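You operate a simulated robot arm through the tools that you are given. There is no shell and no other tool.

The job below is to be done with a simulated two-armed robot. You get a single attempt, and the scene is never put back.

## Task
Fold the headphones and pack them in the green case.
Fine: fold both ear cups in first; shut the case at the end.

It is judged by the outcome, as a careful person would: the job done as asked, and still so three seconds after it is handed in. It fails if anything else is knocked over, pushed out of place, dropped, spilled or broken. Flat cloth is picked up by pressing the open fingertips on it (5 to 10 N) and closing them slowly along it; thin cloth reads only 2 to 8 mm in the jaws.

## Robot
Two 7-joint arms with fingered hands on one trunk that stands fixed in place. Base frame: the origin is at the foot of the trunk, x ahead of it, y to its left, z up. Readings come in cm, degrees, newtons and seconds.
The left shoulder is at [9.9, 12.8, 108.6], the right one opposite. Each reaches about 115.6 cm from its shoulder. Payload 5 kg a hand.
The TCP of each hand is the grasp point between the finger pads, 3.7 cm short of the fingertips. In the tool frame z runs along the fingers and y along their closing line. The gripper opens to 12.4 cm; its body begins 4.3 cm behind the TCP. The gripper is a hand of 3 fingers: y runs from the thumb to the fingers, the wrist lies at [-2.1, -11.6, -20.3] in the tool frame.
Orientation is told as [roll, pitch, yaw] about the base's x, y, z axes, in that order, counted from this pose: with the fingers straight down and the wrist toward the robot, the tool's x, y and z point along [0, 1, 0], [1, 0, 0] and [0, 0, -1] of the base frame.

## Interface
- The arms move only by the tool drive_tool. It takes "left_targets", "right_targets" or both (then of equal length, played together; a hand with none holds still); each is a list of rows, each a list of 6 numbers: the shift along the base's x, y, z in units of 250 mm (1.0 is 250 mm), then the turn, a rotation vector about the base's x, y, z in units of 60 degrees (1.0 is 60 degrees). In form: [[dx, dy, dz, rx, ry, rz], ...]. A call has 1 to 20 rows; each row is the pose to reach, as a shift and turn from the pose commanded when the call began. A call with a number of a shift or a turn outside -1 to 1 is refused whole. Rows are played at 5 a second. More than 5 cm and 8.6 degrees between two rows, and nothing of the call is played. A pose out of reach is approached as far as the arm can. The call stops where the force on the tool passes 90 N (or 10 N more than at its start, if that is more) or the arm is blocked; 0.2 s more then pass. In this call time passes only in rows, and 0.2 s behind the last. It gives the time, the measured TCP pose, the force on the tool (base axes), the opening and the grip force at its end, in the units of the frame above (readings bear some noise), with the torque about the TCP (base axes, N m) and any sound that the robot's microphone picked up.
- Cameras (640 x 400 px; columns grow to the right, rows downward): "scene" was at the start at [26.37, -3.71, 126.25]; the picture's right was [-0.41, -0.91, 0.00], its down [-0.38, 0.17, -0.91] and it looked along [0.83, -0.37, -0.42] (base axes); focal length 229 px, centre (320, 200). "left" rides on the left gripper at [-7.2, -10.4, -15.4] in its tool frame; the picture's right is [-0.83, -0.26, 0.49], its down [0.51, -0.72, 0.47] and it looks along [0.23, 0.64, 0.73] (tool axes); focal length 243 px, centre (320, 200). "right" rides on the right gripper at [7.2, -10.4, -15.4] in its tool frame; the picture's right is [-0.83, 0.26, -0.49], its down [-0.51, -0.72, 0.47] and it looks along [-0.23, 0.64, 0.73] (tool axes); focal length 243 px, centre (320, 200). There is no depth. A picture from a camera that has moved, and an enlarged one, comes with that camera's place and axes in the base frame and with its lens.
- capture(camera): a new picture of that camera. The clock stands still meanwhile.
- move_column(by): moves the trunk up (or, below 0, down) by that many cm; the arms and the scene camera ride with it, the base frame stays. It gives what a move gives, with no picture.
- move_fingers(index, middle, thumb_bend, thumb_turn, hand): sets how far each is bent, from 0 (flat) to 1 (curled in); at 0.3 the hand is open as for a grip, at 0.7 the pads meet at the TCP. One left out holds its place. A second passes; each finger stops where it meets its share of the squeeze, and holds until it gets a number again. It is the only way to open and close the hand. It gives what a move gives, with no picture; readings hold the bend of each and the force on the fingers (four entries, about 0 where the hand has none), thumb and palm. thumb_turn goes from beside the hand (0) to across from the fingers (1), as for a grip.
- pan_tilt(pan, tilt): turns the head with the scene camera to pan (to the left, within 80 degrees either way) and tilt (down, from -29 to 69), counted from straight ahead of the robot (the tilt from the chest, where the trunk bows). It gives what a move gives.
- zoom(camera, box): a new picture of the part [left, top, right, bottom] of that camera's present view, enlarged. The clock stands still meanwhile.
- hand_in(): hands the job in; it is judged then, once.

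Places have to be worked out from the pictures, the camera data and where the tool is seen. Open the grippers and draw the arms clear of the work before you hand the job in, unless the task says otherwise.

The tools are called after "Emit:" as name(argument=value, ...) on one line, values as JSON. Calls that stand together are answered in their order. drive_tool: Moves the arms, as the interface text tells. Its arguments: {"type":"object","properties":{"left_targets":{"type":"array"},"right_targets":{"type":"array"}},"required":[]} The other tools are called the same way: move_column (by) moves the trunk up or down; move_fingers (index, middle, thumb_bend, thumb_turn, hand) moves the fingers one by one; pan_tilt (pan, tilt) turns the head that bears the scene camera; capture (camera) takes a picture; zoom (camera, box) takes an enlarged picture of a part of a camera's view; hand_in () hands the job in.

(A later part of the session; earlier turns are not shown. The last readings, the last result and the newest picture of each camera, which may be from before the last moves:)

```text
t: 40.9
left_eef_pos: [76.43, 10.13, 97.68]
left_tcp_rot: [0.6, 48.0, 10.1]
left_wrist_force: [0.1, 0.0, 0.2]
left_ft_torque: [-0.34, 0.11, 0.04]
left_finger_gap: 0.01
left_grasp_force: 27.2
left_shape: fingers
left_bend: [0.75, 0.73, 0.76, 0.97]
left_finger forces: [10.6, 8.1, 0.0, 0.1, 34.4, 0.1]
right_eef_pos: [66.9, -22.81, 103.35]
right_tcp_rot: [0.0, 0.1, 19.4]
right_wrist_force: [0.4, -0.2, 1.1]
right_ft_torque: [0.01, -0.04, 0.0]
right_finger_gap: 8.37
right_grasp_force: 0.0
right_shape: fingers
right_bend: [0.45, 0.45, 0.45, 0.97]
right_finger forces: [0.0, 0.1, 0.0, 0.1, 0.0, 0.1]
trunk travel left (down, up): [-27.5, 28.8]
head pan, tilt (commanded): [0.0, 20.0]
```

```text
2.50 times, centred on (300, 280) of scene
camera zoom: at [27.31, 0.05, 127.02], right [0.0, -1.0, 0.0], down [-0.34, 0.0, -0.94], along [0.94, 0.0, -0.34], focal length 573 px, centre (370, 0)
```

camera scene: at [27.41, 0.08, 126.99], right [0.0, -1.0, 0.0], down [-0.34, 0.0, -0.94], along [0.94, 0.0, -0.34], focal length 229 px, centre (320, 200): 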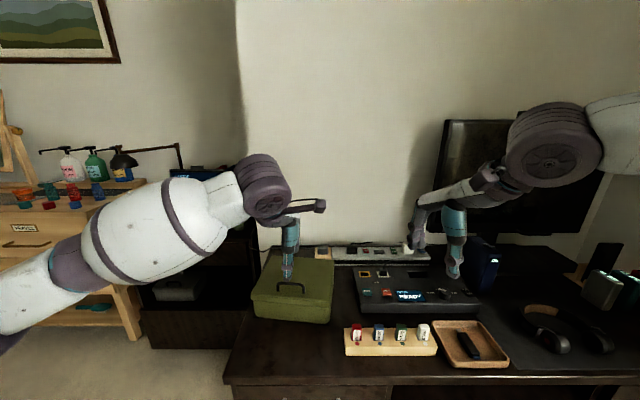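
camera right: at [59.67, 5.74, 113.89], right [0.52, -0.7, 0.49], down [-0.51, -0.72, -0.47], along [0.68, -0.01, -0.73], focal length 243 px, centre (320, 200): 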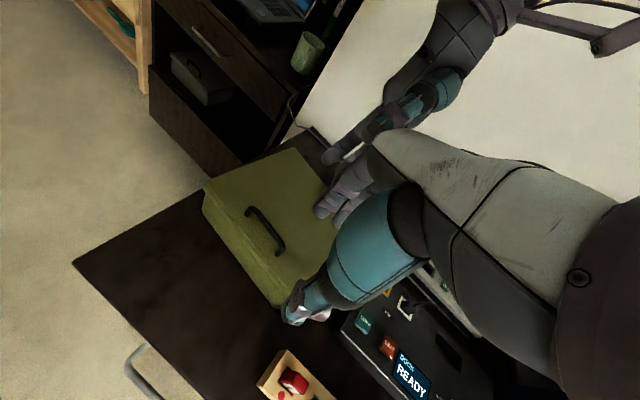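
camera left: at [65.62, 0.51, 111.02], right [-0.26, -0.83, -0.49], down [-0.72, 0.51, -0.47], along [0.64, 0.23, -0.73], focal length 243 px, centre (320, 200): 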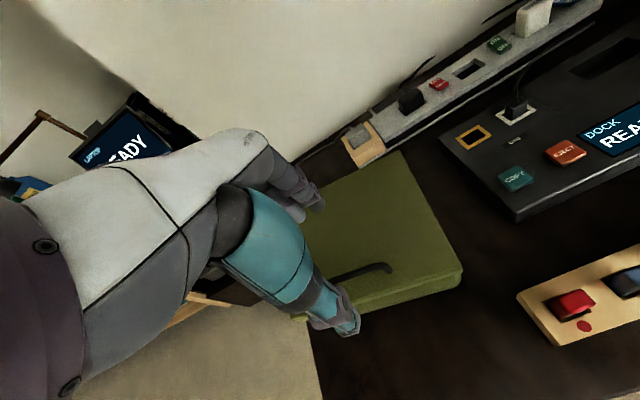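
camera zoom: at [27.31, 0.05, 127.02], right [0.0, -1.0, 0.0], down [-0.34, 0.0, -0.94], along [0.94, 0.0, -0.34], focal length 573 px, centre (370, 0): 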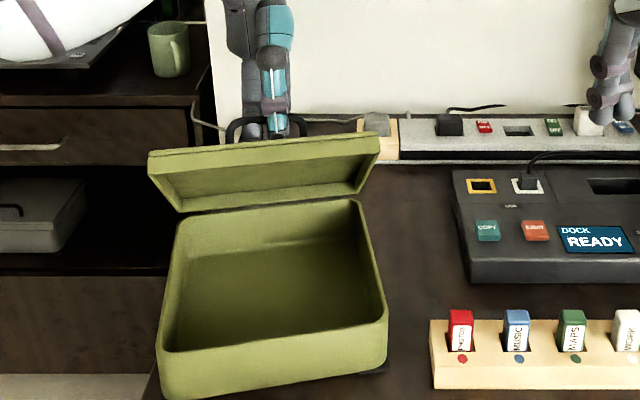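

The lid is at 48° with no load on the wrist, and the case hasn't moved. I continue the same coupled arc to about 67°, still inside the wrist's reach.

Emit:
drive_tool(left_targets=[[0.0451, 0.0076, 0.0158, -0.011, 0.0657, 0], [0.0912, 0.0153, 0.0284, -0.022, 0.1315, 0], [0.1381, 0.0231, 0.0377, -0.033, 0.1972, 0], [0.1855, 0.031, 0.0436, -0.044, 0.2629, 0], [0.2212, 0.037, 0.0459, -0.0523, 0.3122, 0]])

Emit:
zoom(camera="scene", box=[220, 200, 380, 360])

```text
t: 42.1
left_eef_pos: [82.08, 11.19, 98.88]
left_tcp_rot: [1.0, 67.0, 10.5]
left_wrist_force: [-0.5, -2.0, 0.1]
left_ft_torque: [-0.27, 0.08, 0.12]
left_finger_gap: 0.0
left_grasp_force: 23.5
left_shape: fingers
left_bend: [0.75, 0.73, 0.76, 0.97]
left_finger forces: [10.1, 8.1, 0.1, 0.1, 29.6, 0.0]
right_eef_pos: [66.73, -22.95, 103.49]
right_tcp_rot: [-0.1, 0.0, 19.4]
right_wrist_force: [0.7, -0.2, 0.7]
right_ft_torque: [-0.02, -0.02, -0.01]
right_finger_gap: 8.35
right_grasp_force: 0.0
right_shape: fingers
right_bend: [0.45, 0.45, 0.45, 0.97]
right_finger forces: [0.1, 0.0, 0.0, 0.0, 0.0, 0.0]
trunk travel left (down, up): [-27.5, 28.8]
head pan, tilt (commanded): [0.0, 20.0]
```

```text
2.50 times, centred on (300, 280) of scene
camera zoom: at [27.3, 0.01, 127.02], right [0.0, -1.0, 0.0], down [-0.34, 0.0, -0.94], along [0.94, 0.0, -0.34], focal length 573 px, centre (370, 0)
```

zoom: 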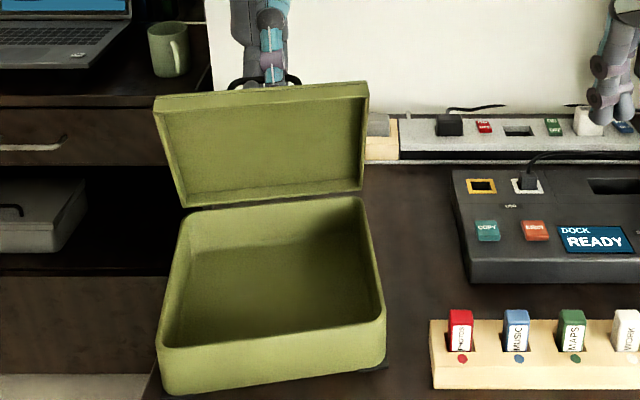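

The lid is at 67° and the case is still in place. Now I bring the right hand over in front of the open lid to take over from the inside.

Emit:
drive_tool(right_targets=[[0.0, 0.16, 0.0, 0, 0, 0], [0.0, 0.32, 0.0, 0, 0, 0], [0.0, 0.48, 0.0, 0, 0, 0], [0.0, 0.64, 0.0, 0, 0, 0], [0.0, 0.8, 0.0, 0, 0, 0], [0.0, 0.96, 0.0, 0, 0, 0]])

Emit:
drive_tool(right_targets=[[0.0, 0.07, -0.04, 0, 0, 0], [0.0, 0.13, -0.12, 0, 0, 0], [0.0, 0.14, -0.24, 0, 0, 0], [0.0, 0.14, -0.36, 0, 0, 0], [0.0, 0.14, -0.48, 0, 0, 0]])

Emit:
capture(camera="right")

Emit:
zoom(camera="scene", box=[200, 160, 400, 360])

```text
t: 43.5
left_eef_pos: [82.2, 11.23, 98.58]
left_tcp_rot: [0.9, 67.1, 10.5]
left_wrist_force: [0.2, 0.0, -0.4]
left_ft_torque: [-0.25, 0.08, 0.05]
left_finger_gap: 0.01
left_grasp_force: 24.6
left_shape: fingers
left_bend: [0.75, 0.74, 0.76, 0.97]
left_finger forces: [10.0, 8.1, 0.0, 0.1, 30.9, 0.0]
right_eef_pos: [67.59, 1.21, 103.2]
right_tcp_rot: [0.0, 0.0, 19.3]
right_wrist_force: [1.0, 0.1, -0.2]
right_ft_torque: [-0.04, 0.02, -0.02]
right_finger_gap: 8.33
right_grasp_force: 0.0
right_shape: fingers
right_bend: [0.45, 0.45, 0.45, 0.97]
right_finger forces: [0.0, 0.1, 0.0, 0.0, 0.0, 0.0]
trunk travel left (down, up): [-27.5, 28.8]
head pan, tilt (commanded): [0.0, 20.0]
```

```text
t: 44.7
left_eef_pos: [82.2, 11.21, 98.8]
left_tcp_rot: [1.0, 67.0, 10.6]
left_wrist_force: [0.3, -0.7, -4.2]
left_ft_torque: [-0.21, -0.01, 0.04]
left_finger_gap: 0.04
left_grasp_force: 24.1
left_shape: fingers
left_bend: [0.75, 0.74, 0.76, 0.97]
left_finger forces: [10.0, 7.6, 0.0, 0.0, 31.2, 0.0]
right_eef_pos: [66.99, 4.5, 91.28]
right_tcp_rot: [0.1, 0.0, 19.4]
right_wrist_force: [-0.1, 0.0, 0.1]
right_ft_torque: [-0.02, -0.01, -0.03]
right_finger_gap: 8.34
right_grasp_force: 0.1
right_shape: fingers
right_bend: [0.45, 0.45, 0.45, 0.97]
right_finger forces: [0.1, 0.0, 0.0, 0.0, 0.1, 0.0]
trunk travel left (down, up): [-27.5, 28.8]
head pan, tilt (commanded): [0.0, 20.0]
```

```text
taken
camera right: at [54.72, 7.87, 106.65], right [0.52, -0.7, 0.49], down [-0.51, -0.72, -0.47], along [0.68, -0.01, -0.73], focal length 243 px, centre (320, 200)
```

right: 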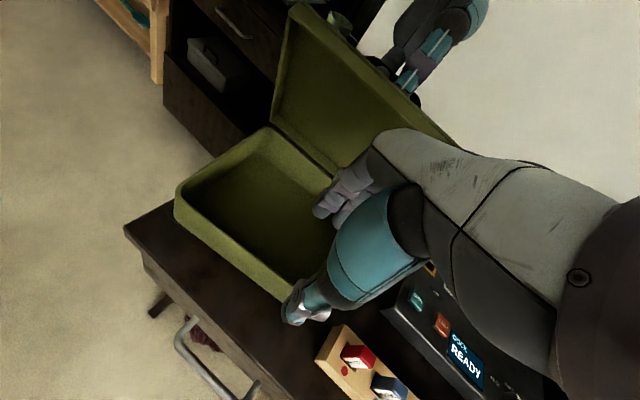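

```text
2.00 times, centred on (300, 260) of scene
camera zoom: at [27.32, 0.05, 127.01], right [0.0, -1.0, 0.0], down [-0.34, 0.0, -0.94], along [0.94, 0.0, -0.34], focal length 458 px, centre (360, 80)
```

zoom: 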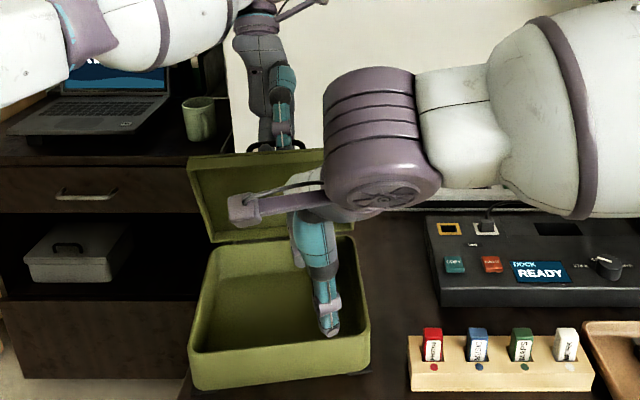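

The right hand is inside the opening, below the lid edge. I advance it toward the lid's inner face in small steps, watching for contact.

Emit:
drive_tool(right_targets=[[0.08, 0.013, 0.0, 0, 0, 0], [0.16, 0.027, 0.0, 0, 0, 0], [0.24, 0.04, 0.0, 0, 0, 0]])

Emit:
capture(camera="right")

Emit:
zoom(camera="scene", box=[200, 160, 400, 360])

```text
t: 45.5
left_eef_pos: [82.09, 11.16, 98.91]
left_tcp_rot: [0.8, 66.9, 10.4]
left_wrist_force: [6.1, 2.5, -1.8]
left_ft_torque: [-0.31, 0.13, 0.21]
left_finger_gap: 0.03
left_grasp_force: 27.5
left_shape: fingers
left_bend: [0.75, 0.74, 0.77, 0.97]
left_finger forces: [10.8, 9.7, 0.1, 0.1, 34.8, 0.0]
right_eef_pos: [71.29, 4.67, 91.44]
right_tcp_rot: [-0.1, -0.1, 19.3]
right_wrist_force: [-6.3, -1.3, -1.4]
right_ft_torque: [0.12, -0.35, -0.1]
right_finger_gap: 8.33
right_grasp_force: 3.5
right_shape: fingers
right_bend: [0.45, 0.46, 0.45, 0.97]
right_finger forces: [0.0, 7.1, 0.0, 0.0, 0.0, 0.0]
right hand out of reach, approached as far as the arm can: row 2, 3
trunk travel left (down, up): [-27.5, 28.8]
head pan, tilt (commanded): [0.0, 20.0]
```

```text
taken
camera right: at [58.97, 8.0, 106.78], right [0.52, -0.7, 0.49], down [-0.51, -0.72, -0.47], along [0.68, -0.01, -0.73], focal length 243 px, centre (320, 200)
```

right: 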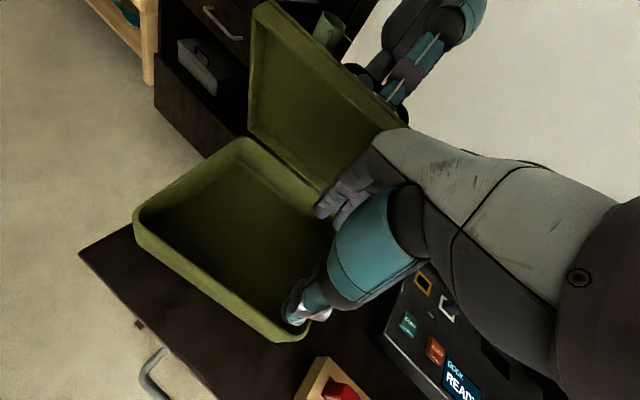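

```text
2.00 times, centred on (300, 260) of scene
camera zoom: at [27.28, 0.08, 127.03], right [0.0, -1.0, 0.0], down [-0.34, 0.0, -0.94], along [0.94, 0.0, -0.34], focal length 458 px, centre (360, 80)
```

zoom: 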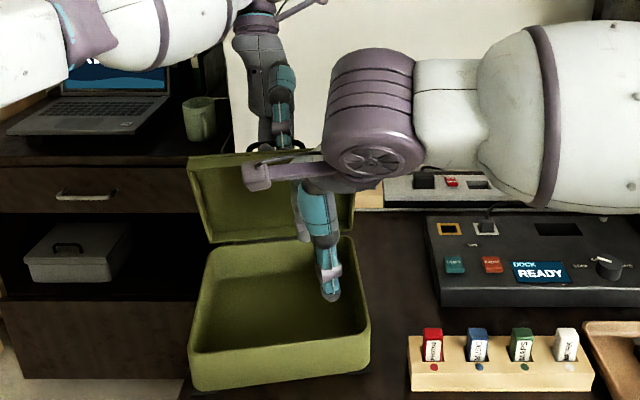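

The right middle finger now touches the lid at about 7 N. It is well below the edge this time, so the lid should rest on it. I open the left fingers to release the handle.

Emit:
move_fingers(hand="left", index=0.4, middle=0.4, thumb_bend=0.4)

Emit:
capture(camera="right")

Emit:
zoom(camera="scene", box=[200, 160, 400, 360])

Emit:
capture(camera="left")

```text
t: 46.5
left_eef_pos: [82.19, 11.19, 98.98]
left_tcp_rot: [0.9, 67.0, 10.6]
left_wrist_force: [-0.1, -1.4, -0.1]
left_ft_torque: [0.01, 0.01, -0.01]
left_finger_gap: 9.8
left_grasp_force: 0.1
left_shape: fingers
left_bend: [0.4, 0.4, 0.4, 0.97]
left_finger forces: [0.0, 0.1, 0.1, 0.0, 0.1, 0.0]
right_eef_pos: [71.16, 4.64, 91.39]
right_tcp_rot: [0.0, 0.0, 19.4]
right_wrist_force: [0.3, -0.2, 0.9]
right_ft_torque: [0.01, 0.02, 0.02]
right_finger_gap: 8.38
right_grasp_force: 0.1
right_shape: fingers
right_bend: [0.45, 0.45, 0.45, 0.97]
right_finger forces: [0.1, 0.1, 0.0, 0.0, 0.1, 0.0]
trunk travel left (down, up): [-27.5, 28.8]
head pan, tilt (commanded): [0.0, 20.0]
```

```text
taken
camera right: at [58.98, 7.98, 106.81], right [0.52, -0.7, 0.49], down [-0.51, -0.72, -0.47], along [0.68, -0.01, -0.73], focal length 243 px, centre (320, 200)
```

right: 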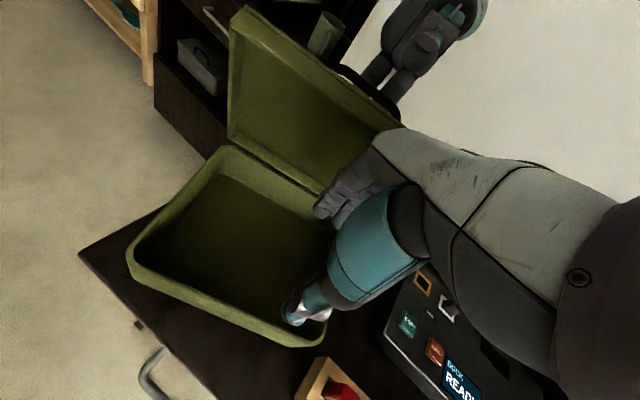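

```text
2.00 times, centred on (300, 260) of scene
camera zoom: at [27.26, 0.06, 127.03], right [0.0, -1.0, 0.0], down [-0.34, 0.0, -0.94], along [0.94, 0.0, -0.34], focal length 458 px, centre (360, 80)
```

zoom: 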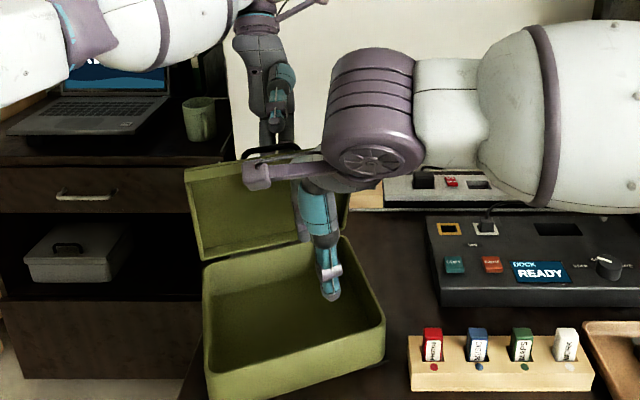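

```text
taken
camera left: at [93.14, 5.72, 114.51], right [-0.41, -0.91, 0.04], down [-0.79, 0.38, 0.48], along [-0.46, 0.16, -0.87], focal length 243 px, centre (320, 200)
```

left: 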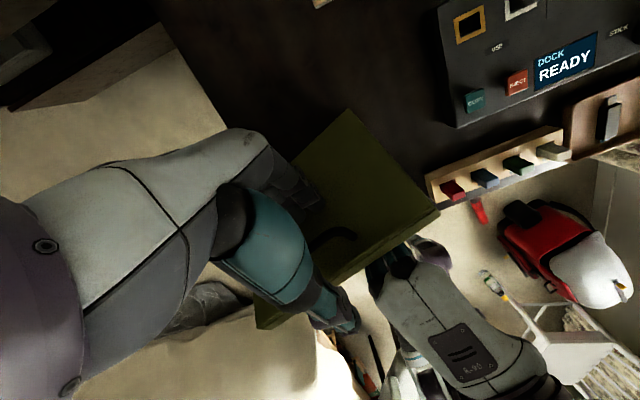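

Both hands read almost no force and the lid stands at about 65°, backed by the right hand. I withdraw the left hand from the handle along its finger axis and raise it clear.

Emit:
drive_tool(left_targets=[[-0.004, -0.0007, 0.006, 0.0138, -0.082, 0], [-0.008, -0.0014, 0.012, 0.0275, -0.164, 0], [-0.0102, -0.0018, 0.018, 0.0413, -0.246, 0], [0.0425, 0.0075, 0.06, 0.0413, -0.246, 0], [0.0953, 0.0168, 0.102, 0.0413, -0.246, 0], [0.1458, 0.0258, 0.142, 0.0413, -0.246, 0], [0.1458, 0.0258, 0.23, 0.0413, -0.246, 0], [0.1458, 0.0258, 0.36, 0.0413, -0.246, 0]])

Emit:
capture(camera="left")

Emit:
capture(camera="right")

Emit:
zoom(camera="scene", box=[200, 160, 400, 360])

```text
t: 48.3
left_eef_pos: [85.58, 11.84, 108.07]
left_tcp_rot: [0.5, 51.9, 10.1]
left_wrist_force: [0.5, -0.4, 0.0]
left_ft_torque: [0.02, -0.05, -0.03]
left_finger_gap: 9.84
left_grasp_force: 0.2
left_shape: fingers
left_bend: [0.4, 0.4, 0.4, 0.97]
left_finger forces: [0.0, 0.1, 0.1, 0.0, 0.0, 0.1]
right_eef_pos: [71.03, 4.53, 91.53]
right_tcp_rot: [-0.1, -0.1, 19.4]
right_wrist_force: [-0.2, -0.3, 0.8]
right_ft_torque: [0.03, 0.0, -0.02]
right_finger_gap: 8.33
right_grasp_force: 0.1
right_shape: fingers
right_bend: [0.45, 0.45, 0.45, 0.97]
right_finger forces: [0.0, 0.0, 0.0, 0.0, 0.1, 0.0]
trunk travel left (down, up): [-27.5, 28.8]
head pan, tilt (commanded): [0.0, 20.0]
```

```text
taken
camera left: at [92.39, 5.72, 125.7], right [-0.4, -0.91, -0.1], down [-0.89, 0.36, 0.28], along [-0.22, 0.2, -0.95], focal length 243 px, centre (320, 200)
```

left: 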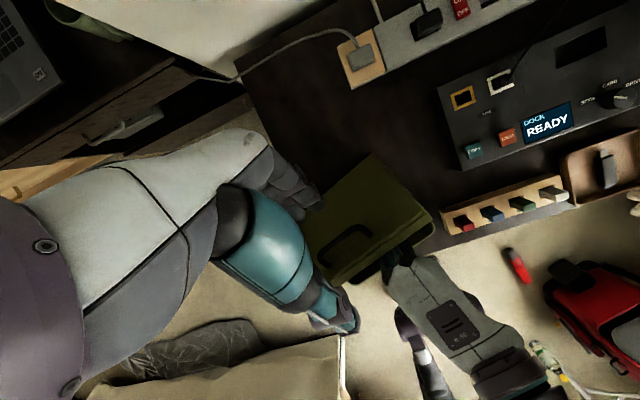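

```text
taken
camera right: at [58.83, 7.89, 106.91], right [0.52, -0.7, 0.49], down [-0.51, -0.72, -0.47], along [0.68, -0.01, -0.73], focal length 243 px, centre (320, 200)
```

right: 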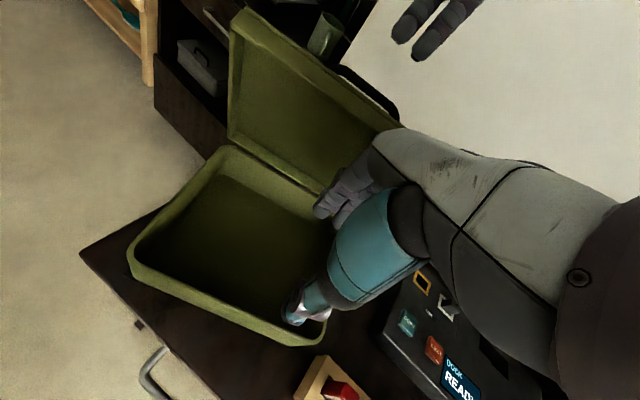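

```text
2.00 times, centred on (300, 260) of scene
camera zoom: at [27.09, -0.04, 127.08], right [0.0, -1.0, 0.0], down [-0.34, 0.0, -0.94], along [0.94, 0.0, -0.34], focal length 458 px, centre (360, 80)
```

zoom: 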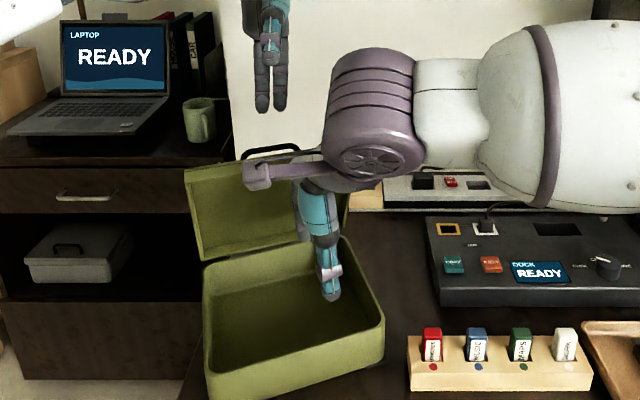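

The left hand is clear and the lid holds at about 65°. To extend the right hand's reach I turn it to yaw ≈44° about its fingertips.

Emit:
drive_tool(right_targets=[[0.006, -0.015, 0.0, 0, 0, 0.1], [0.012, -0.03, 0.0, 0, 0, 0.2], [0.018, -0.045, 0.0, 0, 0, 0.3], [0.024, -0.06, 0.0, 0, 0, 0.41]])

Emit:
capture(camera="right")

Emit:
zoom(camera="scene", box=[200, 160, 400, 360])

```text
t: 49.3
left_eef_pos: [85.73, 12.02, 107.86]
left_tcp_rot: [0.5, 52.0, 10.0]
left_wrist_force: [0.4, -0.2, 0.7]
left_ft_torque: [0.02, -0.01, 0.0]
left_finger_gap: 9.82
left_grasp_force: 0.1
left_shape: fingers
left_bend: [0.4, 0.4, 0.4, 0.97]
left_finger forces: [0.0, 0.0, 0.1, 0.0, 0.0, 0.0]
right_eef_pos: [71.86, 2.9, 91.49]
right_tcp_rot: [0.1, -0.1, 44.1]
right_wrist_force: [-0.4, 0.1, 0.0]
right_ft_torque: [-0.03, 0.0, 0.0]
right_finger_gap: 8.35
right_grasp_force: 0.0
right_shape: fingers
right_bend: [0.45, 0.45, 0.45, 0.97]
right_finger forces: [0.1, 0.0, 0.1, 0.0, 0.0, 0.1]
trunk travel left (down, up): [-27.5, 28.8]
head pan, tilt (commanded): [0.0, 20.0]
```

```text
taken
camera right: at [59.25, 0.86, 106.87], right [0.77, -0.41, 0.49], down [-0.16, -0.87, -0.47], along [0.62, 0.28, -0.73], focal length 243 px, centre (320, 200)
```

right: 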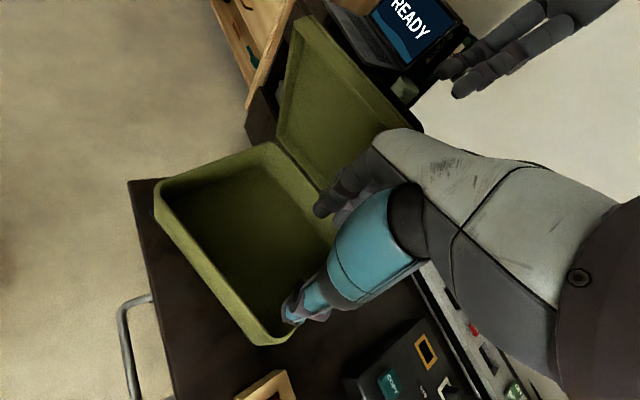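

```text
2.00 times, centred on (300, 260) of scene
camera zoom: at [27.2, 0.05, 127.05], right [0.0, -1.0, 0.0], down [-0.34, 0.0, -0.94], along [0.94, 0.0, -0.34], focal length 458 px, centre (360, 80)
```

zoom: 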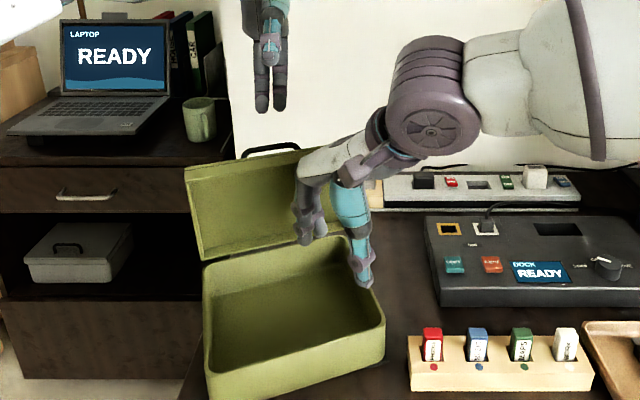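

The lid stands by itself in front of the right fingers. I push along the case's depth direction in small steps to swing the lid past vertical.

Emit:
drive_tool(right_targets=[[0.04, 0.011, 0.0, 0, 0, 0], [0.08, 0.022, 0.0, 0, 0, 0], [0.12, 0.033, 0.0, 0, 0, 0], [0.16, 0.044, 0.0, 0, 0, 0]])

Emit:
zoom(camera="scene", box=[200, 160, 400, 360])

```text
t: 50.3
left_eef_pos: [85.66, 12.06, 107.74]
left_tcp_rot: [0.5, 52.0, 10.2]
left_wrist_force: [-0.7, 0.1, -0.4]
left_ft_torque: [-0.01, 0.0, -0.02]
left_finger_gap: 9.82
left_grasp_force: 0.1
left_shape: fingers
left_bend: [0.4, 0.4, 0.4, 0.97]
left_finger forces: [0.1, 0.0, 0.0, 0.0, 0.0, 0.0]
right_eef_pos: [75.78, 3.97, 91.5]
right_tcp_rot: [0.0, 0.0, 44.0]
right_wrist_force: [0.2, 0.1, -0.6]
right_ft_torque: [0.01, 0.0, -0.01]
right_finger_gap: 8.35
right_grasp_force: 0.1
right_shape: fingers
right_bend: [0.45, 0.45, 0.45, 0.97]
right_finger forces: [0.0, 0.3, 0.0, 0.0, 0.1, 0.0]
trunk travel left (down, up): [-27.5, 28.8]
head pan, tilt (commanded): [0.0, 20.0]
```

```text
2.00 times, centred on (300, 260) of scene
camera zoom: at [27.32, 0.05, 127.01], right [0.0, -1.0, 0.0], down [-0.34, 0.0, -0.94], along [0.94, 0.0, -0.34], focal length 458 px, centre (360, 80)
```

zoom: 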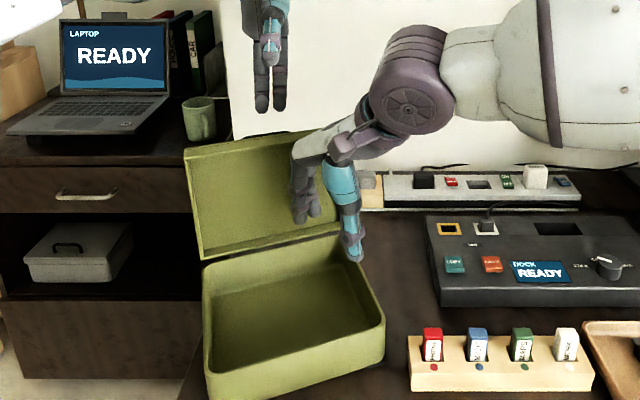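

The lid is swinging up freely with almost no force and the case isn't moving. I keep pushing past vertical.

Emit:
drive_tool(right_targets=[[0.04, 0.011, 0.0, 0, 0, 0], [0.08, 0.022, 0.0, 0, 0, 0], [0.12, 0.033, 0.0, 0, 0, 0], [0.16, 0.044, 0.0, 0, 0, 0]])

Emit:
zoom(camera="scene", box=[200, 160, 400, 360])

Emit:
capture(camera="right")

```text
t: 51.3
left_eef_pos: [85.91, 12.08, 107.83]
left_tcp_rot: [0.5, 52.0, 10.1]
left_wrist_force: [0.4, 0.0, -0.1]
left_ft_torque: [0.02, -0.02, -0.05]
left_finger_gap: 9.82
left_grasp_force: 0.0
left_shape: fingers
left_bend: [0.4, 0.4, 0.4, 0.97]
left_finger forces: [0.0, 0.0, 0.0, 0.0, 0.0, 0.0]
right_eef_pos: [77.87, 4.6, 91.41]
right_tcp_rot: [0.0, 0.0, 44.0]
right_wrist_force: [-0.5, -0.3, 0.1]
right_ft_torque: [0.02, 0.04, 0.0]
right_finger_gap: 8.34
right_grasp_force: 0.0
right_shape: fingers
right_bend: [0.45, 0.45, 0.45, 0.97]
right_finger forces: [0.0, 0.0, 0.1, 0.0, 0.0, 0.0]
right hand out of reach, approached as far as the arm can: row 3, 4
trunk travel left (down, up): [-27.5, 28.8]
head pan, tilt (commanded): [0.0, 20.0]
```

```text
2.00 times, centred on (300, 260) of scene
camera zoom: at [27.31, 0.05, 127.02], right [0.0, -1.0, 0.0], down [-0.34, 0.0, -0.94], along [0.94, 0.0, -0.34], focal length 458 px, centre (360, 80)
```

zoom: 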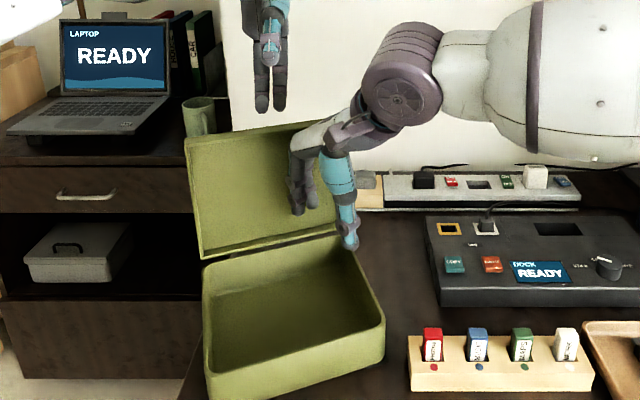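

```text
taken
camera right: at [65.36, 2.51, 106.81], right [0.76, -0.42, 0.49], down [-0.17, -0.87, -0.47], along [0.62, 0.28, -0.73], focal length 243 px, centre (320, 200)
```

right: 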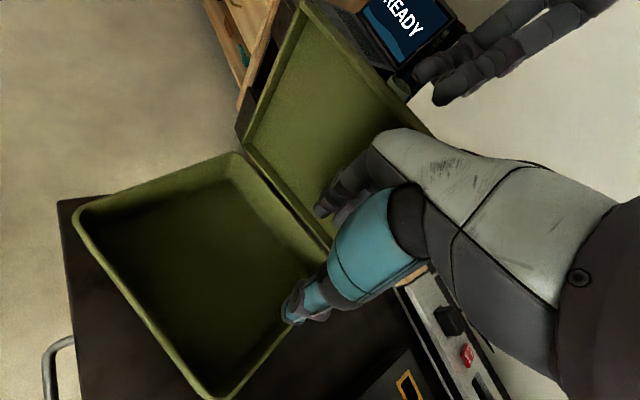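

The lid is nearly vertical. I raise the left hand out of the lid's way and turn the right hand further (yaw ≈65°) to gain more reach for the last push.

Emit:
drive_tool(left_targets=[[0.0, 0.0, 0.1, 0, 0, 0], [0.0, 0.0, 0.2, 0, 0, 0], [0.0, 0.05, 0.3, 0, 0, 0], [0.0, 0.1, 0.36, 0, 0, 0]], right_targets=[[0.012, -0.009, 0, 0, 0, 0.09], [0.024, -0.018, 0, 0, 0, 0.18], [0.036, -0.027, 0, 0, 0, 0.27], [0.048, -0.036, 0, 0, 0, 0.35]])

Emit:
drive_tool(right_targets=[[0.04, 0.011, 0.0, 0, 0, 0], [0.08, 0.022, 0.0, 0, 0, 0], [0.12, 0.033, 0.0, 0, 0, 0]])

Emit:
zoom(camera="scene", box=[200, 160, 400, 360])

Emit:
capture(camera="right")

```text
t: 52.3
left_eef_pos: [85.58, 14.33, 116.91]
left_tcp_rot: [0.6, 52.2, 10.1]
left_wrist_force: [0.5, 0.0, 0.5]
left_ft_torque: [0.0, -0.03, -0.02]
left_finger_gap: 9.83
left_grasp_force: 0.1
left_shape: fingers
left_bend: [0.4, 0.4, 0.4, 0.97]
left_finger forces: [0.0, 0.0, 0.0, 0.0, 0.0, 0.0]
right_eef_pos: [79.07, 3.62, 91.54]
right_tcp_rot: [0.0, -0.1, 65.1]
right_wrist_force: [-0.5, -0.1, -0.4]
right_ft_torque: [0.02, 0.01, 0.01]
right_finger_gap: 8.37
right_grasp_force: 0.0
right_shape: fingers
right_bend: [0.45, 0.45, 0.45, 0.97]
right_finger forces: [0.1, 0.0, 0.0, 0.0, 0.0, 0.0]
trunk travel left (down, up): [-27.5, 28.8]
head pan, tilt (commanded): [0.0, 20.0]
```

```text
t: 53.1
left_eef_pos: [85.59, 14.23, 116.87]
left_tcp_rot: [0.6, 51.9, 10.2]
left_wrist_force: [0.7, 0.3, 0.7]
left_ft_torque: [0.05, 0.03, -0.05]
left_finger_gap: 9.82
left_grasp_force: 0.1
left_shape: fingers
left_bend: [0.4, 0.4, 0.4, 0.97]
left_finger forces: [0.1, 0.1, 0.0, 0.1, 0.1, 0.1]
right_eef_pos: [80.19, 2.62, 90.56]
right_tcp_rot: [0.1, 0.0, 65.0]
right_wrist_force: [0.3, 1.0, 0.2]
right_ft_torque: [-0.02, -0.01, 0.02]
right_finger_gap: 8.36
right_grasp_force: 0.1
right_shape: fingers
right_bend: [0.45, 0.45, 0.45, 0.97]
right_finger forces: [0.0, 0.1, 0.1, 0.1, 0.0, 0.0]
right hand out of reach, approached as far as the arm can: row 1, 2, 3
trunk travel left (down, up): [-27.5, 28.8]
head pan, tilt (commanded): [0.0, 20.0]
```

```text
2.00 times, centred on (300, 260) of scene
camera zoom: at [27.33, 0.0, 127.01], right [0.0, -1.0, 0.0], down [-0.34, 0.0, -0.94], along [0.94, 0.0, -0.34], focal length 458 px, centre (360, 80)
```

zoom: 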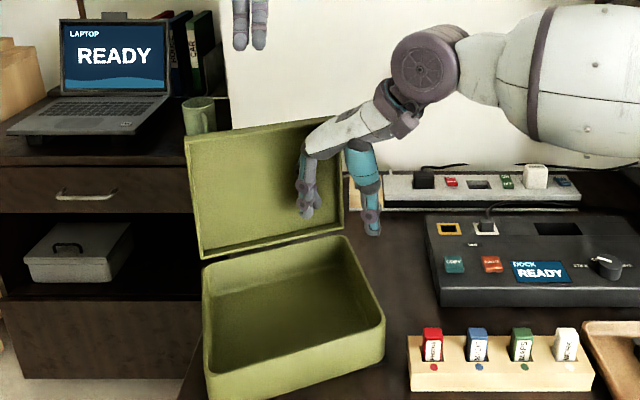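

```text
taken
camera right: at [69.15, -3.7, 105.99], right [0.86, -0.11, 0.49], down [0.15, -0.87, -0.47], along [0.48, 0.48, -0.73], focal length 243 px, centre (320, 200)
```

right: 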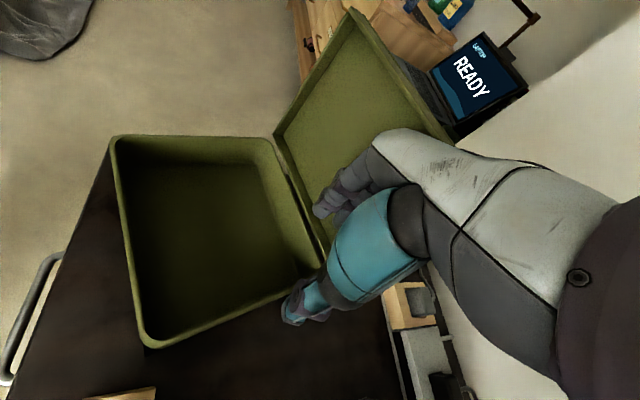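

The lid looks about vertical with no measurable finger force. I back the right hand off 2 cm to see whether the lid stays up by itself.

Emit:
drive_tool(right_targets=[[-0.04, -0.011, 0.0, 0, 0, 0], [-0.08, -0.022, 0.0, 0, 0, 0]])

Emit:
zoom(camera="scene", box=[200, 160, 400, 360])

Emit:
capture(camera="right")

```text
t: 53.7
left_eef_pos: [85.55, 14.32, 117.01]
left_tcp_rot: [0.5, 52.0, 10.2]
left_wrist_force: [0.5, -0.4, -0.1]
left_ft_torque: [-0.01, 0.02, 0.0]
left_finger_gap: 9.83
left_grasp_force: 0.0
left_shape: fingers
left_bend: [0.4, 0.4, 0.4, 0.97]
left_finger forces: [0.1, 0.0, 0.0, 0.0, 0.0, 0.1]
right_eef_pos: [78.07, 1.93, 90.63]
right_tcp_rot: [0.0, 0.0, 64.9]
right_wrist_force: [-0.1, -0.5, -0.4]
right_ft_torque: [0.0, 0.0, 0.01]
right_finger_gap: 8.35
right_grasp_force: 0.2
right_shape: fingers
right_bend: [0.45, 0.45, 0.45, 0.97]
right_finger forces: [0.0, 0.1, 0.0, 0.0, 0.0, 0.0]
trunk travel left (down, up): [-27.5, 28.8]
head pan, tilt (commanded): [0.0, 20.0]
```

```text
2.00 times, centred on (300, 260) of scene
camera zoom: at [27.25, 0.04, 127.03], right [0.0, -1.0, 0.0], down [-0.34, 0.0, -0.94], along [0.94, 0.0, -0.34], focal length 458 px, centre (360, 80)
```

zoom: 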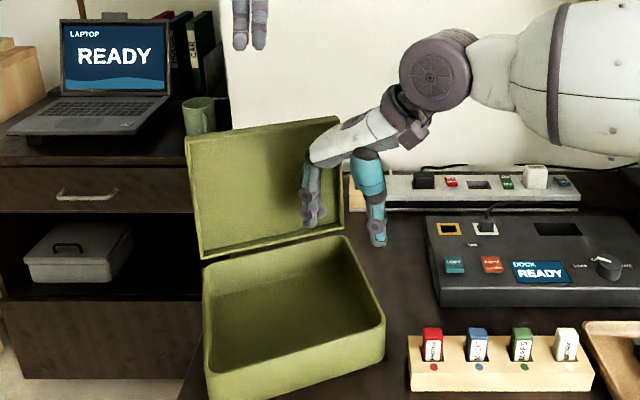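

```text
taken
camera right: at [67.07, -4.38, 105.96], right [0.86, -0.11, 0.49], down [0.15, -0.87, -0.47], along [0.48, 0.48, -0.73], focal length 243 px, centre (320, 200)
```

right: 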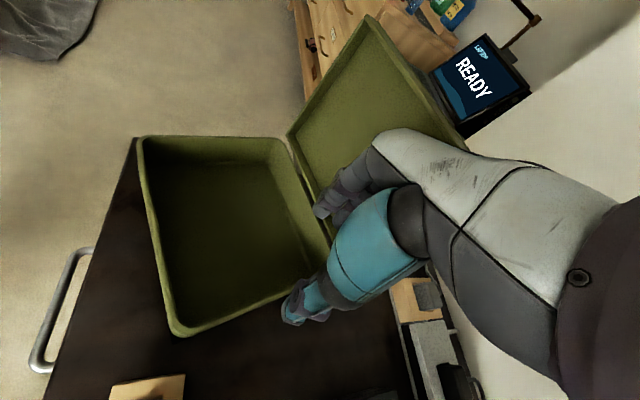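

The lid stays up by itself. I withdraw the right hand upward and away toward the headphones side, and raise and move the left hand clear as well.

Emit:
drive_tool(right_targets=[[-0.03, -0.01, 0.08, 0, 0, 0], [-0.06, -0.02, 0.22, 0, 0, 0], [-0.1, -0.06, 0.36, 0, 0, 0], [-0.16, -0.16, 0.47, 0, 0, -0.12], [-0.24, -0.3, 0.5, 0, 0, -0.25], [-0.32, -0.46, 0.5, 0, 0, -0.38], [-0.4, -0.62, 0.5, 0, 0, -0.5], [-0.46, -0.78, 0.5, 0, 0, -0.63], [-0.5, -0.95, 0.5, 0, 0, -0.76]])

Emit:
zoom(camera="scene", box=[200, 160, 400, 360])

```text
t: 55.7
left_eef_pos: [85.52, 14.15, 117.16]
left_tcp_rot: [0.7, 51.9, 10.2]
left_wrist_force: [-0.7, -0.1, 0.1]
left_ft_torque: [0.04, -0.04, -0.07]
left_finger_gap: 9.81
left_grasp_force: 0.0
left_shape: fingers
left_bend: [0.4, 0.4, 0.4, 0.97]
left_finger forces: [0.0, 0.2, 0.0, 0.0, 0.0, 0.1]
right_eef_pos: [65.75, -21.39, 103.09]
right_tcp_rot: [0.1, -0.2, 19.3]
right_wrist_force: [-1.2, -0.3, 0.0]
right_ft_torque: [0.01, -0.02, -0.01]
right_finger_gap: 8.34
right_grasp_force: 0.1
right_shape: fingers
right_bend: [0.45, 0.45, 0.45, 0.97]
right_finger forces: [0.1, 0.0, 0.0, 0.1, 0.0, 0.0]
trunk travel left (down, up): [-27.5, 28.8]
head pan, tilt (commanded): [0.0, 20.0]
```

```text
2.00 times, centred on (300, 260) of scene
camera zoom: at [27.18, -0.05, 127.05], right [0.0, -1.0, 0.0], down [-0.34, 0.0, -0.94], along [0.94, 0.0, -0.34], focal length 458 px, centre (360, 80)
```

zoom: 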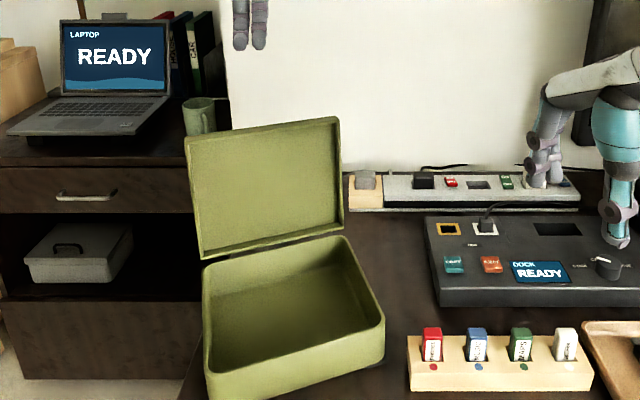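

The case is open and undisturbed. I bring the left hand back over the front and return it to vertical, high above the case, and point the head toward the headphones.

Emit:
drive_tool(left_targets=[[-0.08, 0.0, 0.02, 0.0179, -0.107, 0], [-0.18, -0.01, 0.04, 0.0358, -0.214, 0], [-0.28, -0.03, 0.04, 0.0536, -0.32, 0], [-0.38, -0.06, 0.04, 0.0715, -0.427, 0], [-0.48, -0.1, 0.04, 0.0894, -0.534, 0], [-0.58, -0.14, 0.04, 0.1073, -0.641, 0], [-0.66, -0.2, 0.04, 0.125, -0.748, 0], [-0.72, -0.26, 0.04, 0.143, -0.8545, 0]])

Emit:
pan_tilt(pan=-40, tilt=30)

Emit:
capture(camera="scene")

```text
t: 57.5
left_eef_pos: [67.63, 7.92, 117.89]
left_tcp_rot: [0.0, -0.1, 10.0]
left_wrist_force: [-0.3, 0.8, -0.2]
left_ft_torque: [0.02, 0.0, -0.01]
left_finger_gap: 9.85
left_grasp_force: 0.1
left_shape: fingers
left_bend: [0.4, 0.4, 0.4, 0.97]
left_finger forces: [0.1, 0.1, 0.1, 0.0, 0.1, 0.0]
right_eef_pos: [65.85, -21.44, 103.08]
right_tcp_rot: [0.0, 0.0, 19.3]
right_wrist_force: [-0.8, 0.0, 0.0]
right_ft_torque: [-0.01, 0.01, -0.02]
right_finger_gap: 8.34
right_grasp_force: 0.1
right_shape: fingers
right_bend: [0.45, 0.45, 0.45, 0.97]
right_finger forces: [0.0, 0.1, 0.1, 0.0, 0.0, 0.1]
trunk travel left (down, up): [-27.5, 28.8]
head pan, tilt (commanded): [0.0, 20.0]
```

```text
t: 58.5
left_eef_pos: [67.63, 7.96, 117.97]
left_tcp_rot: [0.0, 0.2, 9.9]
left_wrist_force: [-0.6, 0.4, -0.6]
left_ft_torque: [-0.01, 0.05, 0.02]
left_finger_gap: 9.83
left_grasp_force: 0.0
left_shape: fingers
left_bend: [0.4, 0.4, 0.4, 0.97]
left_finger forces: [0.0, 0.0, 0.0, 0.0, 0.1, 0.0]
right_eef_pos: [65.8, -21.42, 103.08]
right_tcp_rot: [0.0, 0.0, 19.5]
right_wrist_force: [0.3, 0.1, -0.3]
right_ft_torque: [-0.01, 0.02, -0.02]
right_finger_gap: 8.33
right_grasp_force: 0.1
right_shape: fingers
right_bend: [0.45, 0.45, 0.45, 0.97]
right_finger forces: [0.0, 0.0, 0.1, 0.0, 0.0, 0.1]
trunk travel left (down, up): [-27.5, 28.8]
head pan, tilt (commanded): [-40.0, 30.0]
```

```text
taken
camera scene: at [24.88, -5.75, 125.43], right [-0.64, -0.77, 0.0], down [-0.38, 0.32, -0.87], along [0.66, -0.56, -0.5], focal length 229 px, centre (320, 200)
```

scene: 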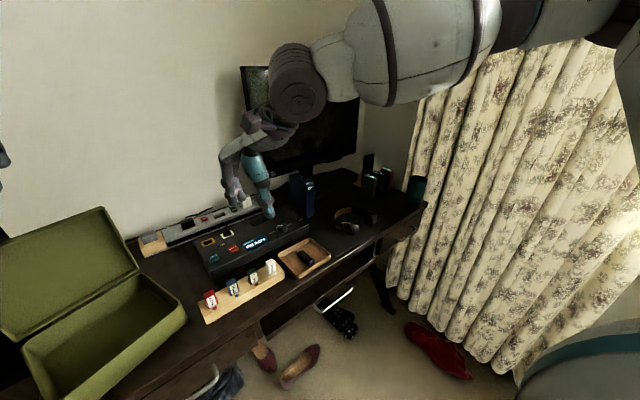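

The lid stands open. I move the right hand over to view the headphones closely.

Emit:
drive_tool(right_targets=[[-0.03, -0.16, 0, 0, 0, -0.05], [-0.06, -0.33, 0, 0, 0, -0.1], [-0.1, -0.5, 0, 0, 0, -0.16], [-0.14, -0.67, 0, 0, 0, -0.22], [-0.18, -0.83, 0, 0, 0, -0.28], [-0.22, -1.0, 0, 0, 0, -0.322]])

Emit:
drive_tool(right_targets=[[0, -0.17, -0.04, 0, 0, 0], [0, -0.34, -0.08, 0, 0, 0], [0, -0.51, -0.14, 0, 0, 0], [0, -0.68, -0.2, 0, 0, 0], [0, -0.85, -0.26, 0, 0, 0], [0, -1.0, -0.32, 0, 0, 0]])

Emit:
capture(camera="right")

Emit:
zoom(camera="scene", box=[310, 180, 410, 260])

```text
t: 60.0
left_eef_pos: [67.63, 7.87, 118.0]
left_tcp_rot: [0.0, 0.0, 9.9]
left_wrist_force: [-0.3, -1.1, 0.5]
left_ft_torque: [0.02, -0.03, 0.01]
left_finger_gap: 9.84
left_grasp_force: 0.1
left_shape: fingers
left_bend: [0.4, 0.4, 0.4, 0.97]
left_finger forces: [0.0, 0.0, 0.0, 0.0, 0.1, 0.0]
right_eef_pos: [60.19, -46.75, 102.77]
right_tcp_rot: [-0.1, 0.2, 0.2]
right_wrist_force: [-1.2, 0.5, -1.8]
right_ft_torque: [0.01, -0.04, 0.04]
right_finger_gap: 8.3
right_grasp_force: 0.0
right_shape: fingers
right_bend: [0.45, 0.45, 0.45, 0.98]
right_finger forces: [0.1, 0.1, 0.1, 0.1, 0.0, 0.0]
trunk travel left (down, up): [-27.5, 28.8]
head pan, tilt (commanded): [-40.0, 30.0]
```

```text
t: 61.4
left_eef_pos: [67.77, 7.78, 117.87]
left_tcp_rot: [0.1, 0.0, 9.9]
left_wrist_force: [0.1, -0.2, -0.6]
left_ft_torque: [0.04, 0.03, 0.0]
left_finger_gap: 9.83
left_grasp_force: 0.1
left_shape: fingers
left_bend: [0.4, 0.4, 0.4, 0.97]
left_finger forces: [0.0, 0.1, 0.0, 0.1, 0.0, 0.0]
right_eef_pos: [60.01, -71.62, 94.91]
right_tcp_rot: [0.0, 0.0, 0.1]
right_wrist_force: [0.6, -0.1, -0.1]
right_ft_torque: [0.0, -0.02, 0.0]
right_finger_gap: 8.34
right_grasp_force: 0.1
right_shape: fingers
right_bend: [0.45, 0.45, 0.45, 0.98]
right_finger forces: [0.1, 0.0, 0.1, 0.0, 0.1, 0.0]
trunk travel left (down, up): [-27.5, 28.8]
head pan, tilt (commanded): [-40.0, 30.0]
```

```text
taken
camera right: at [49.6, -64.52, 110.18], right [0.26, -0.83, 0.49], down [-0.72, -0.51, -0.47], along [0.64, -0.23, -0.73], focal length 243 px, centre (320, 200)
```

right: 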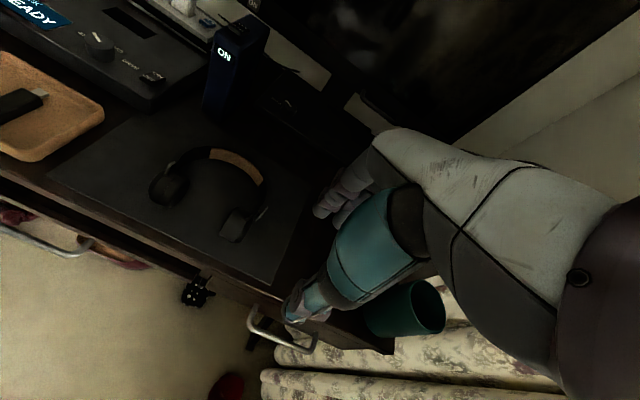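

```text
5.00 times, centred on (360, 220) of scene
camera zoom: at [24.89, -5.84, 125.41], right [-0.64, -0.77, 0.0], down [-0.38, 0.32, -0.87], along [0.66, -0.56, -0.5], focal length 1145 px, centre (120, 100)
```

zoom: 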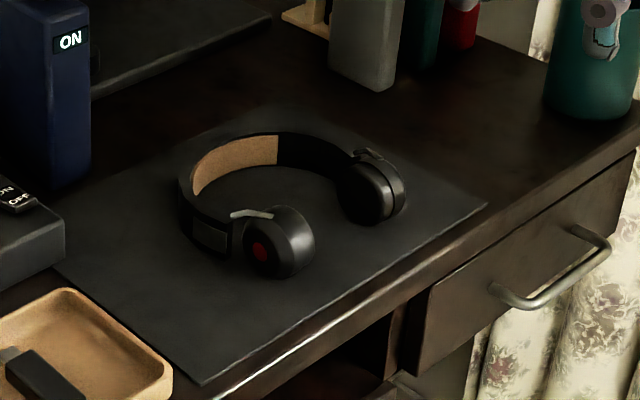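

I zoom in on the headphones from the right camera to understand the yoke geometry.

Emit:
zoom(camera="right", box=[130, 130, 290, 260])

Emit:
zoom(camera="scene", box=[338, 198, 388, 240])

```text
3.08 times, centred on (210, 195) of right
camera zoom: at [49.6, -64.52, 110.18], right [0.26, -0.83, 0.49], down [-0.72, -0.51, -0.47], along [0.64, -0.23, -0.73], focal length 746 px, centre (658, 215)
```

zoom: 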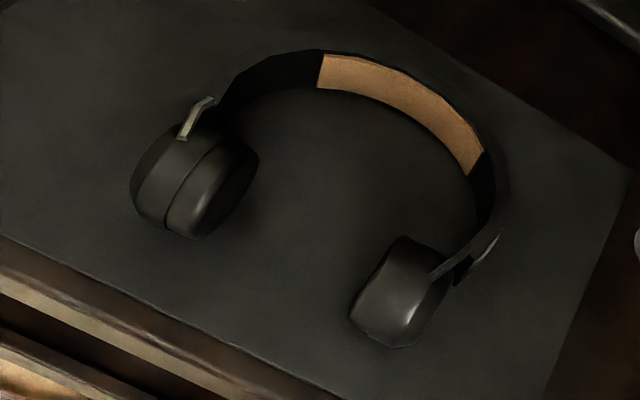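

```text
9.52 times, centred on (363, 219) of scene
camera zoom: at [24.89, -5.84, 125.41], right [-0.64, -0.77, 0.0], down [-0.38, 0.32, -0.87], along [0.66, -0.56, -0.5], focal length 2182 px, centre (-90, 19)
```

zoom: 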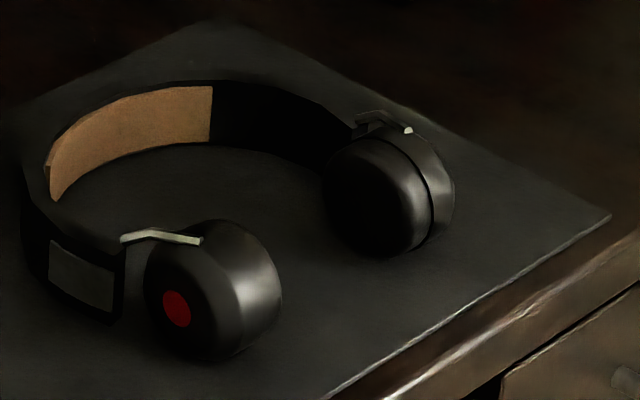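

The yoke arms run from the band ends (hinges near (69.3,-53.1) and (69.7,-66.7), z≈79) to the cup tops, so the cups should swing inward about vertical axes. I close both hands into compact pokers; the right will brace the band's outer right shoulder while the left pushes the left cup.

Emit:
move_fingers(hand="right", index=0.68, middle=0.68, thumb_bend=0.68)

Emit:
move_fingers(hand="left", index=0.68, middle=0.68, thumb_bend=0.68)

Emit:
drive_tool(right_targets=[[0.12, 0.0, 0, 0, 0, 0.12], [0.24, 0.0, 0, 0, 0, 0.25], [0.36, 0.0, 0, 0, 0, 0.38], [0.5, 0.02, 0, 0, 0, 0.5], [0.64, 0.04, 0, 0, 0, 0.63], [0.76, 0.08, 0, 0, 0, 0.75]])

Emit:
capture(camera="right")

Emit:
zoom(camera="scene", box=[310, 150, 430, 250])

```text
t: 62.4
left_eef_pos: [67.55, 7.99, 117.95]
left_tcp_rot: [0.1, 0.0, 9.9]
left_wrist_force: [0.2, 0.9, 1.0]
left_ft_torque: [0.03, -0.03, -0.03]
left_finger_gap: 9.81
left_grasp_force: 0.0
left_shape: fingers
left_bend: [0.4, 0.4, 0.4, 0.97]
left_finger forces: [0.0, 0.0, 0.0, 0.0, 0.0, 0.0]
right_eef_pos: [60.0, -71.66, 94.96]
right_tcp_rot: [0.0, 0.0, 0.1]
right_wrist_force: [-0.5, 0.3, -0.3]
right_ft_torque: [0.0, -0.02, 0.02]
right_finger_gap: 1.33
right_grasp_force: 0.1
right_shape: fingers
right_bend: [0.68, 0.68, 0.68, 0.98]
right_finger forces: [0.0, 0.1, 0.1, 0.0, 0.0, 0.1]
trunk travel left (down, up): [-27.5, 28.8]
head pan, tilt (commanded): [-40.0, 30.0]
```

```text
t: 63.4
left_eef_pos: [67.63, 7.97, 117.94]
left_tcp_rot: [0.0, 0.0, 9.9]
left_wrist_force: [0.3, 0.5, -0.2]
left_ft_torque: [0.0, -0.01, 0.01]
left_finger_gap: 1.31
left_grasp_force: 0.1
left_shape: fingers
left_bend: [0.68, 0.68, 0.68, 0.97]
left_finger forces: [0.1, 0.0, 0.0, 0.0, 0.0, 0.0]
right_eef_pos: [60.1, -71.59, 94.88]
right_tcp_rot: [0.0, 0.1, 0.1]
right_wrist_force: [-0.5, 1.1, 0.2]
right_ft_torque: [0.01, 0.0, 0.01]
right_finger_gap: 1.32
right_grasp_force: 0.0
right_shape: fingers
right_bend: [0.68, 0.68, 0.68, 0.98]
right_finger forces: [0.0, 0.0, 0.0, 0.0, 0.1, 0.1]
trunk travel left (down, up): [-27.5, 28.8]
head pan, tilt (commanded): [-40.0, 30.0]
```

```text
t: 64.8
left_eef_pos: [67.68, 8.19, 117.8]
left_tcp_rot: [-0.1, 0.1, 10.0]
left_wrist_force: [0.8, 0.6, 0.1]
left_ft_torque: [-0.09, 0.01, 0.02]
left_finger_gap: 1.32
left_grasp_force: 0.0
left_shape: fingers
left_bend: [0.68, 0.68, 0.68, 0.97]
left_finger forces: [0.0, 0.1, 0.0, 0.0, 0.1, 0.0]
right_eef_pos: [79.2, -69.39, 94.85]
right_tcp_rot: [0.0, 0.1, 45.2]
right_wrist_force: [0.9, -0.6, -0.4]
right_ft_torque: [-0.04, -0.01, 0.01]
right_finger_gap: 1.31
right_grasp_force: 0.1
right_shape: fingers
right_bend: [0.68, 0.68, 0.68, 0.98]
right_finger forces: [0.0, 0.1, 0.1, 0.1, 0.0, 0.0]
trunk travel left (down, up): [-27.5, 28.8]
head pan, tilt (commanded): [-40.0, 30.0]
```

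```text
taken
camera right: at [66.6, -71.67, 110.29], right [0.77, -0.4, 0.49], down [-0.15, -0.87, -0.47], along [0.62, 0.29, -0.73], focal length 243 px, centre (320, 200)
```

right: 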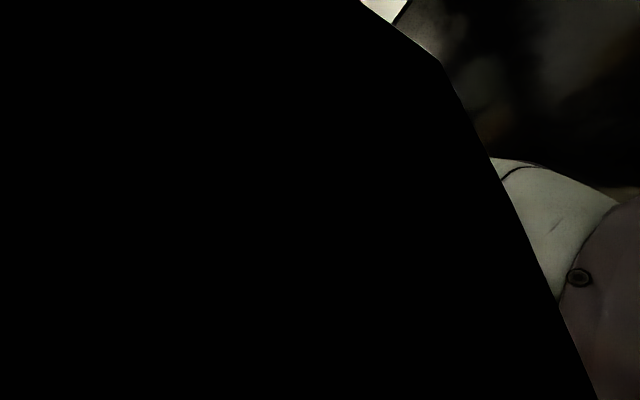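

```text
4.00 times, centred on (370, 200) of scene
camera zoom: at [24.93, -5.56, 125.43], right [-0.64, -0.77, 0.0], down [-0.38, 0.32, -0.87], along [0.66, -0.56, -0.5], focal length 916 px, centre (120, 200)
```

zoom: 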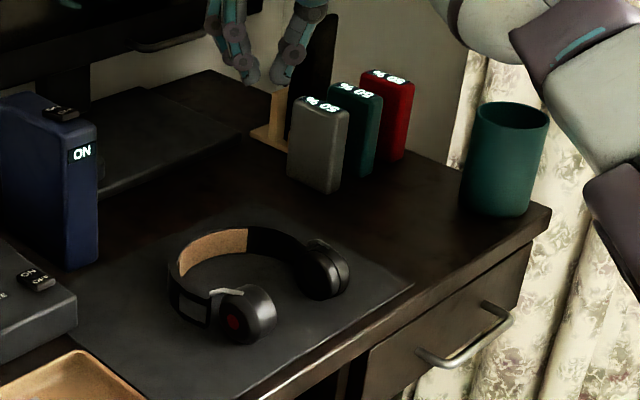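

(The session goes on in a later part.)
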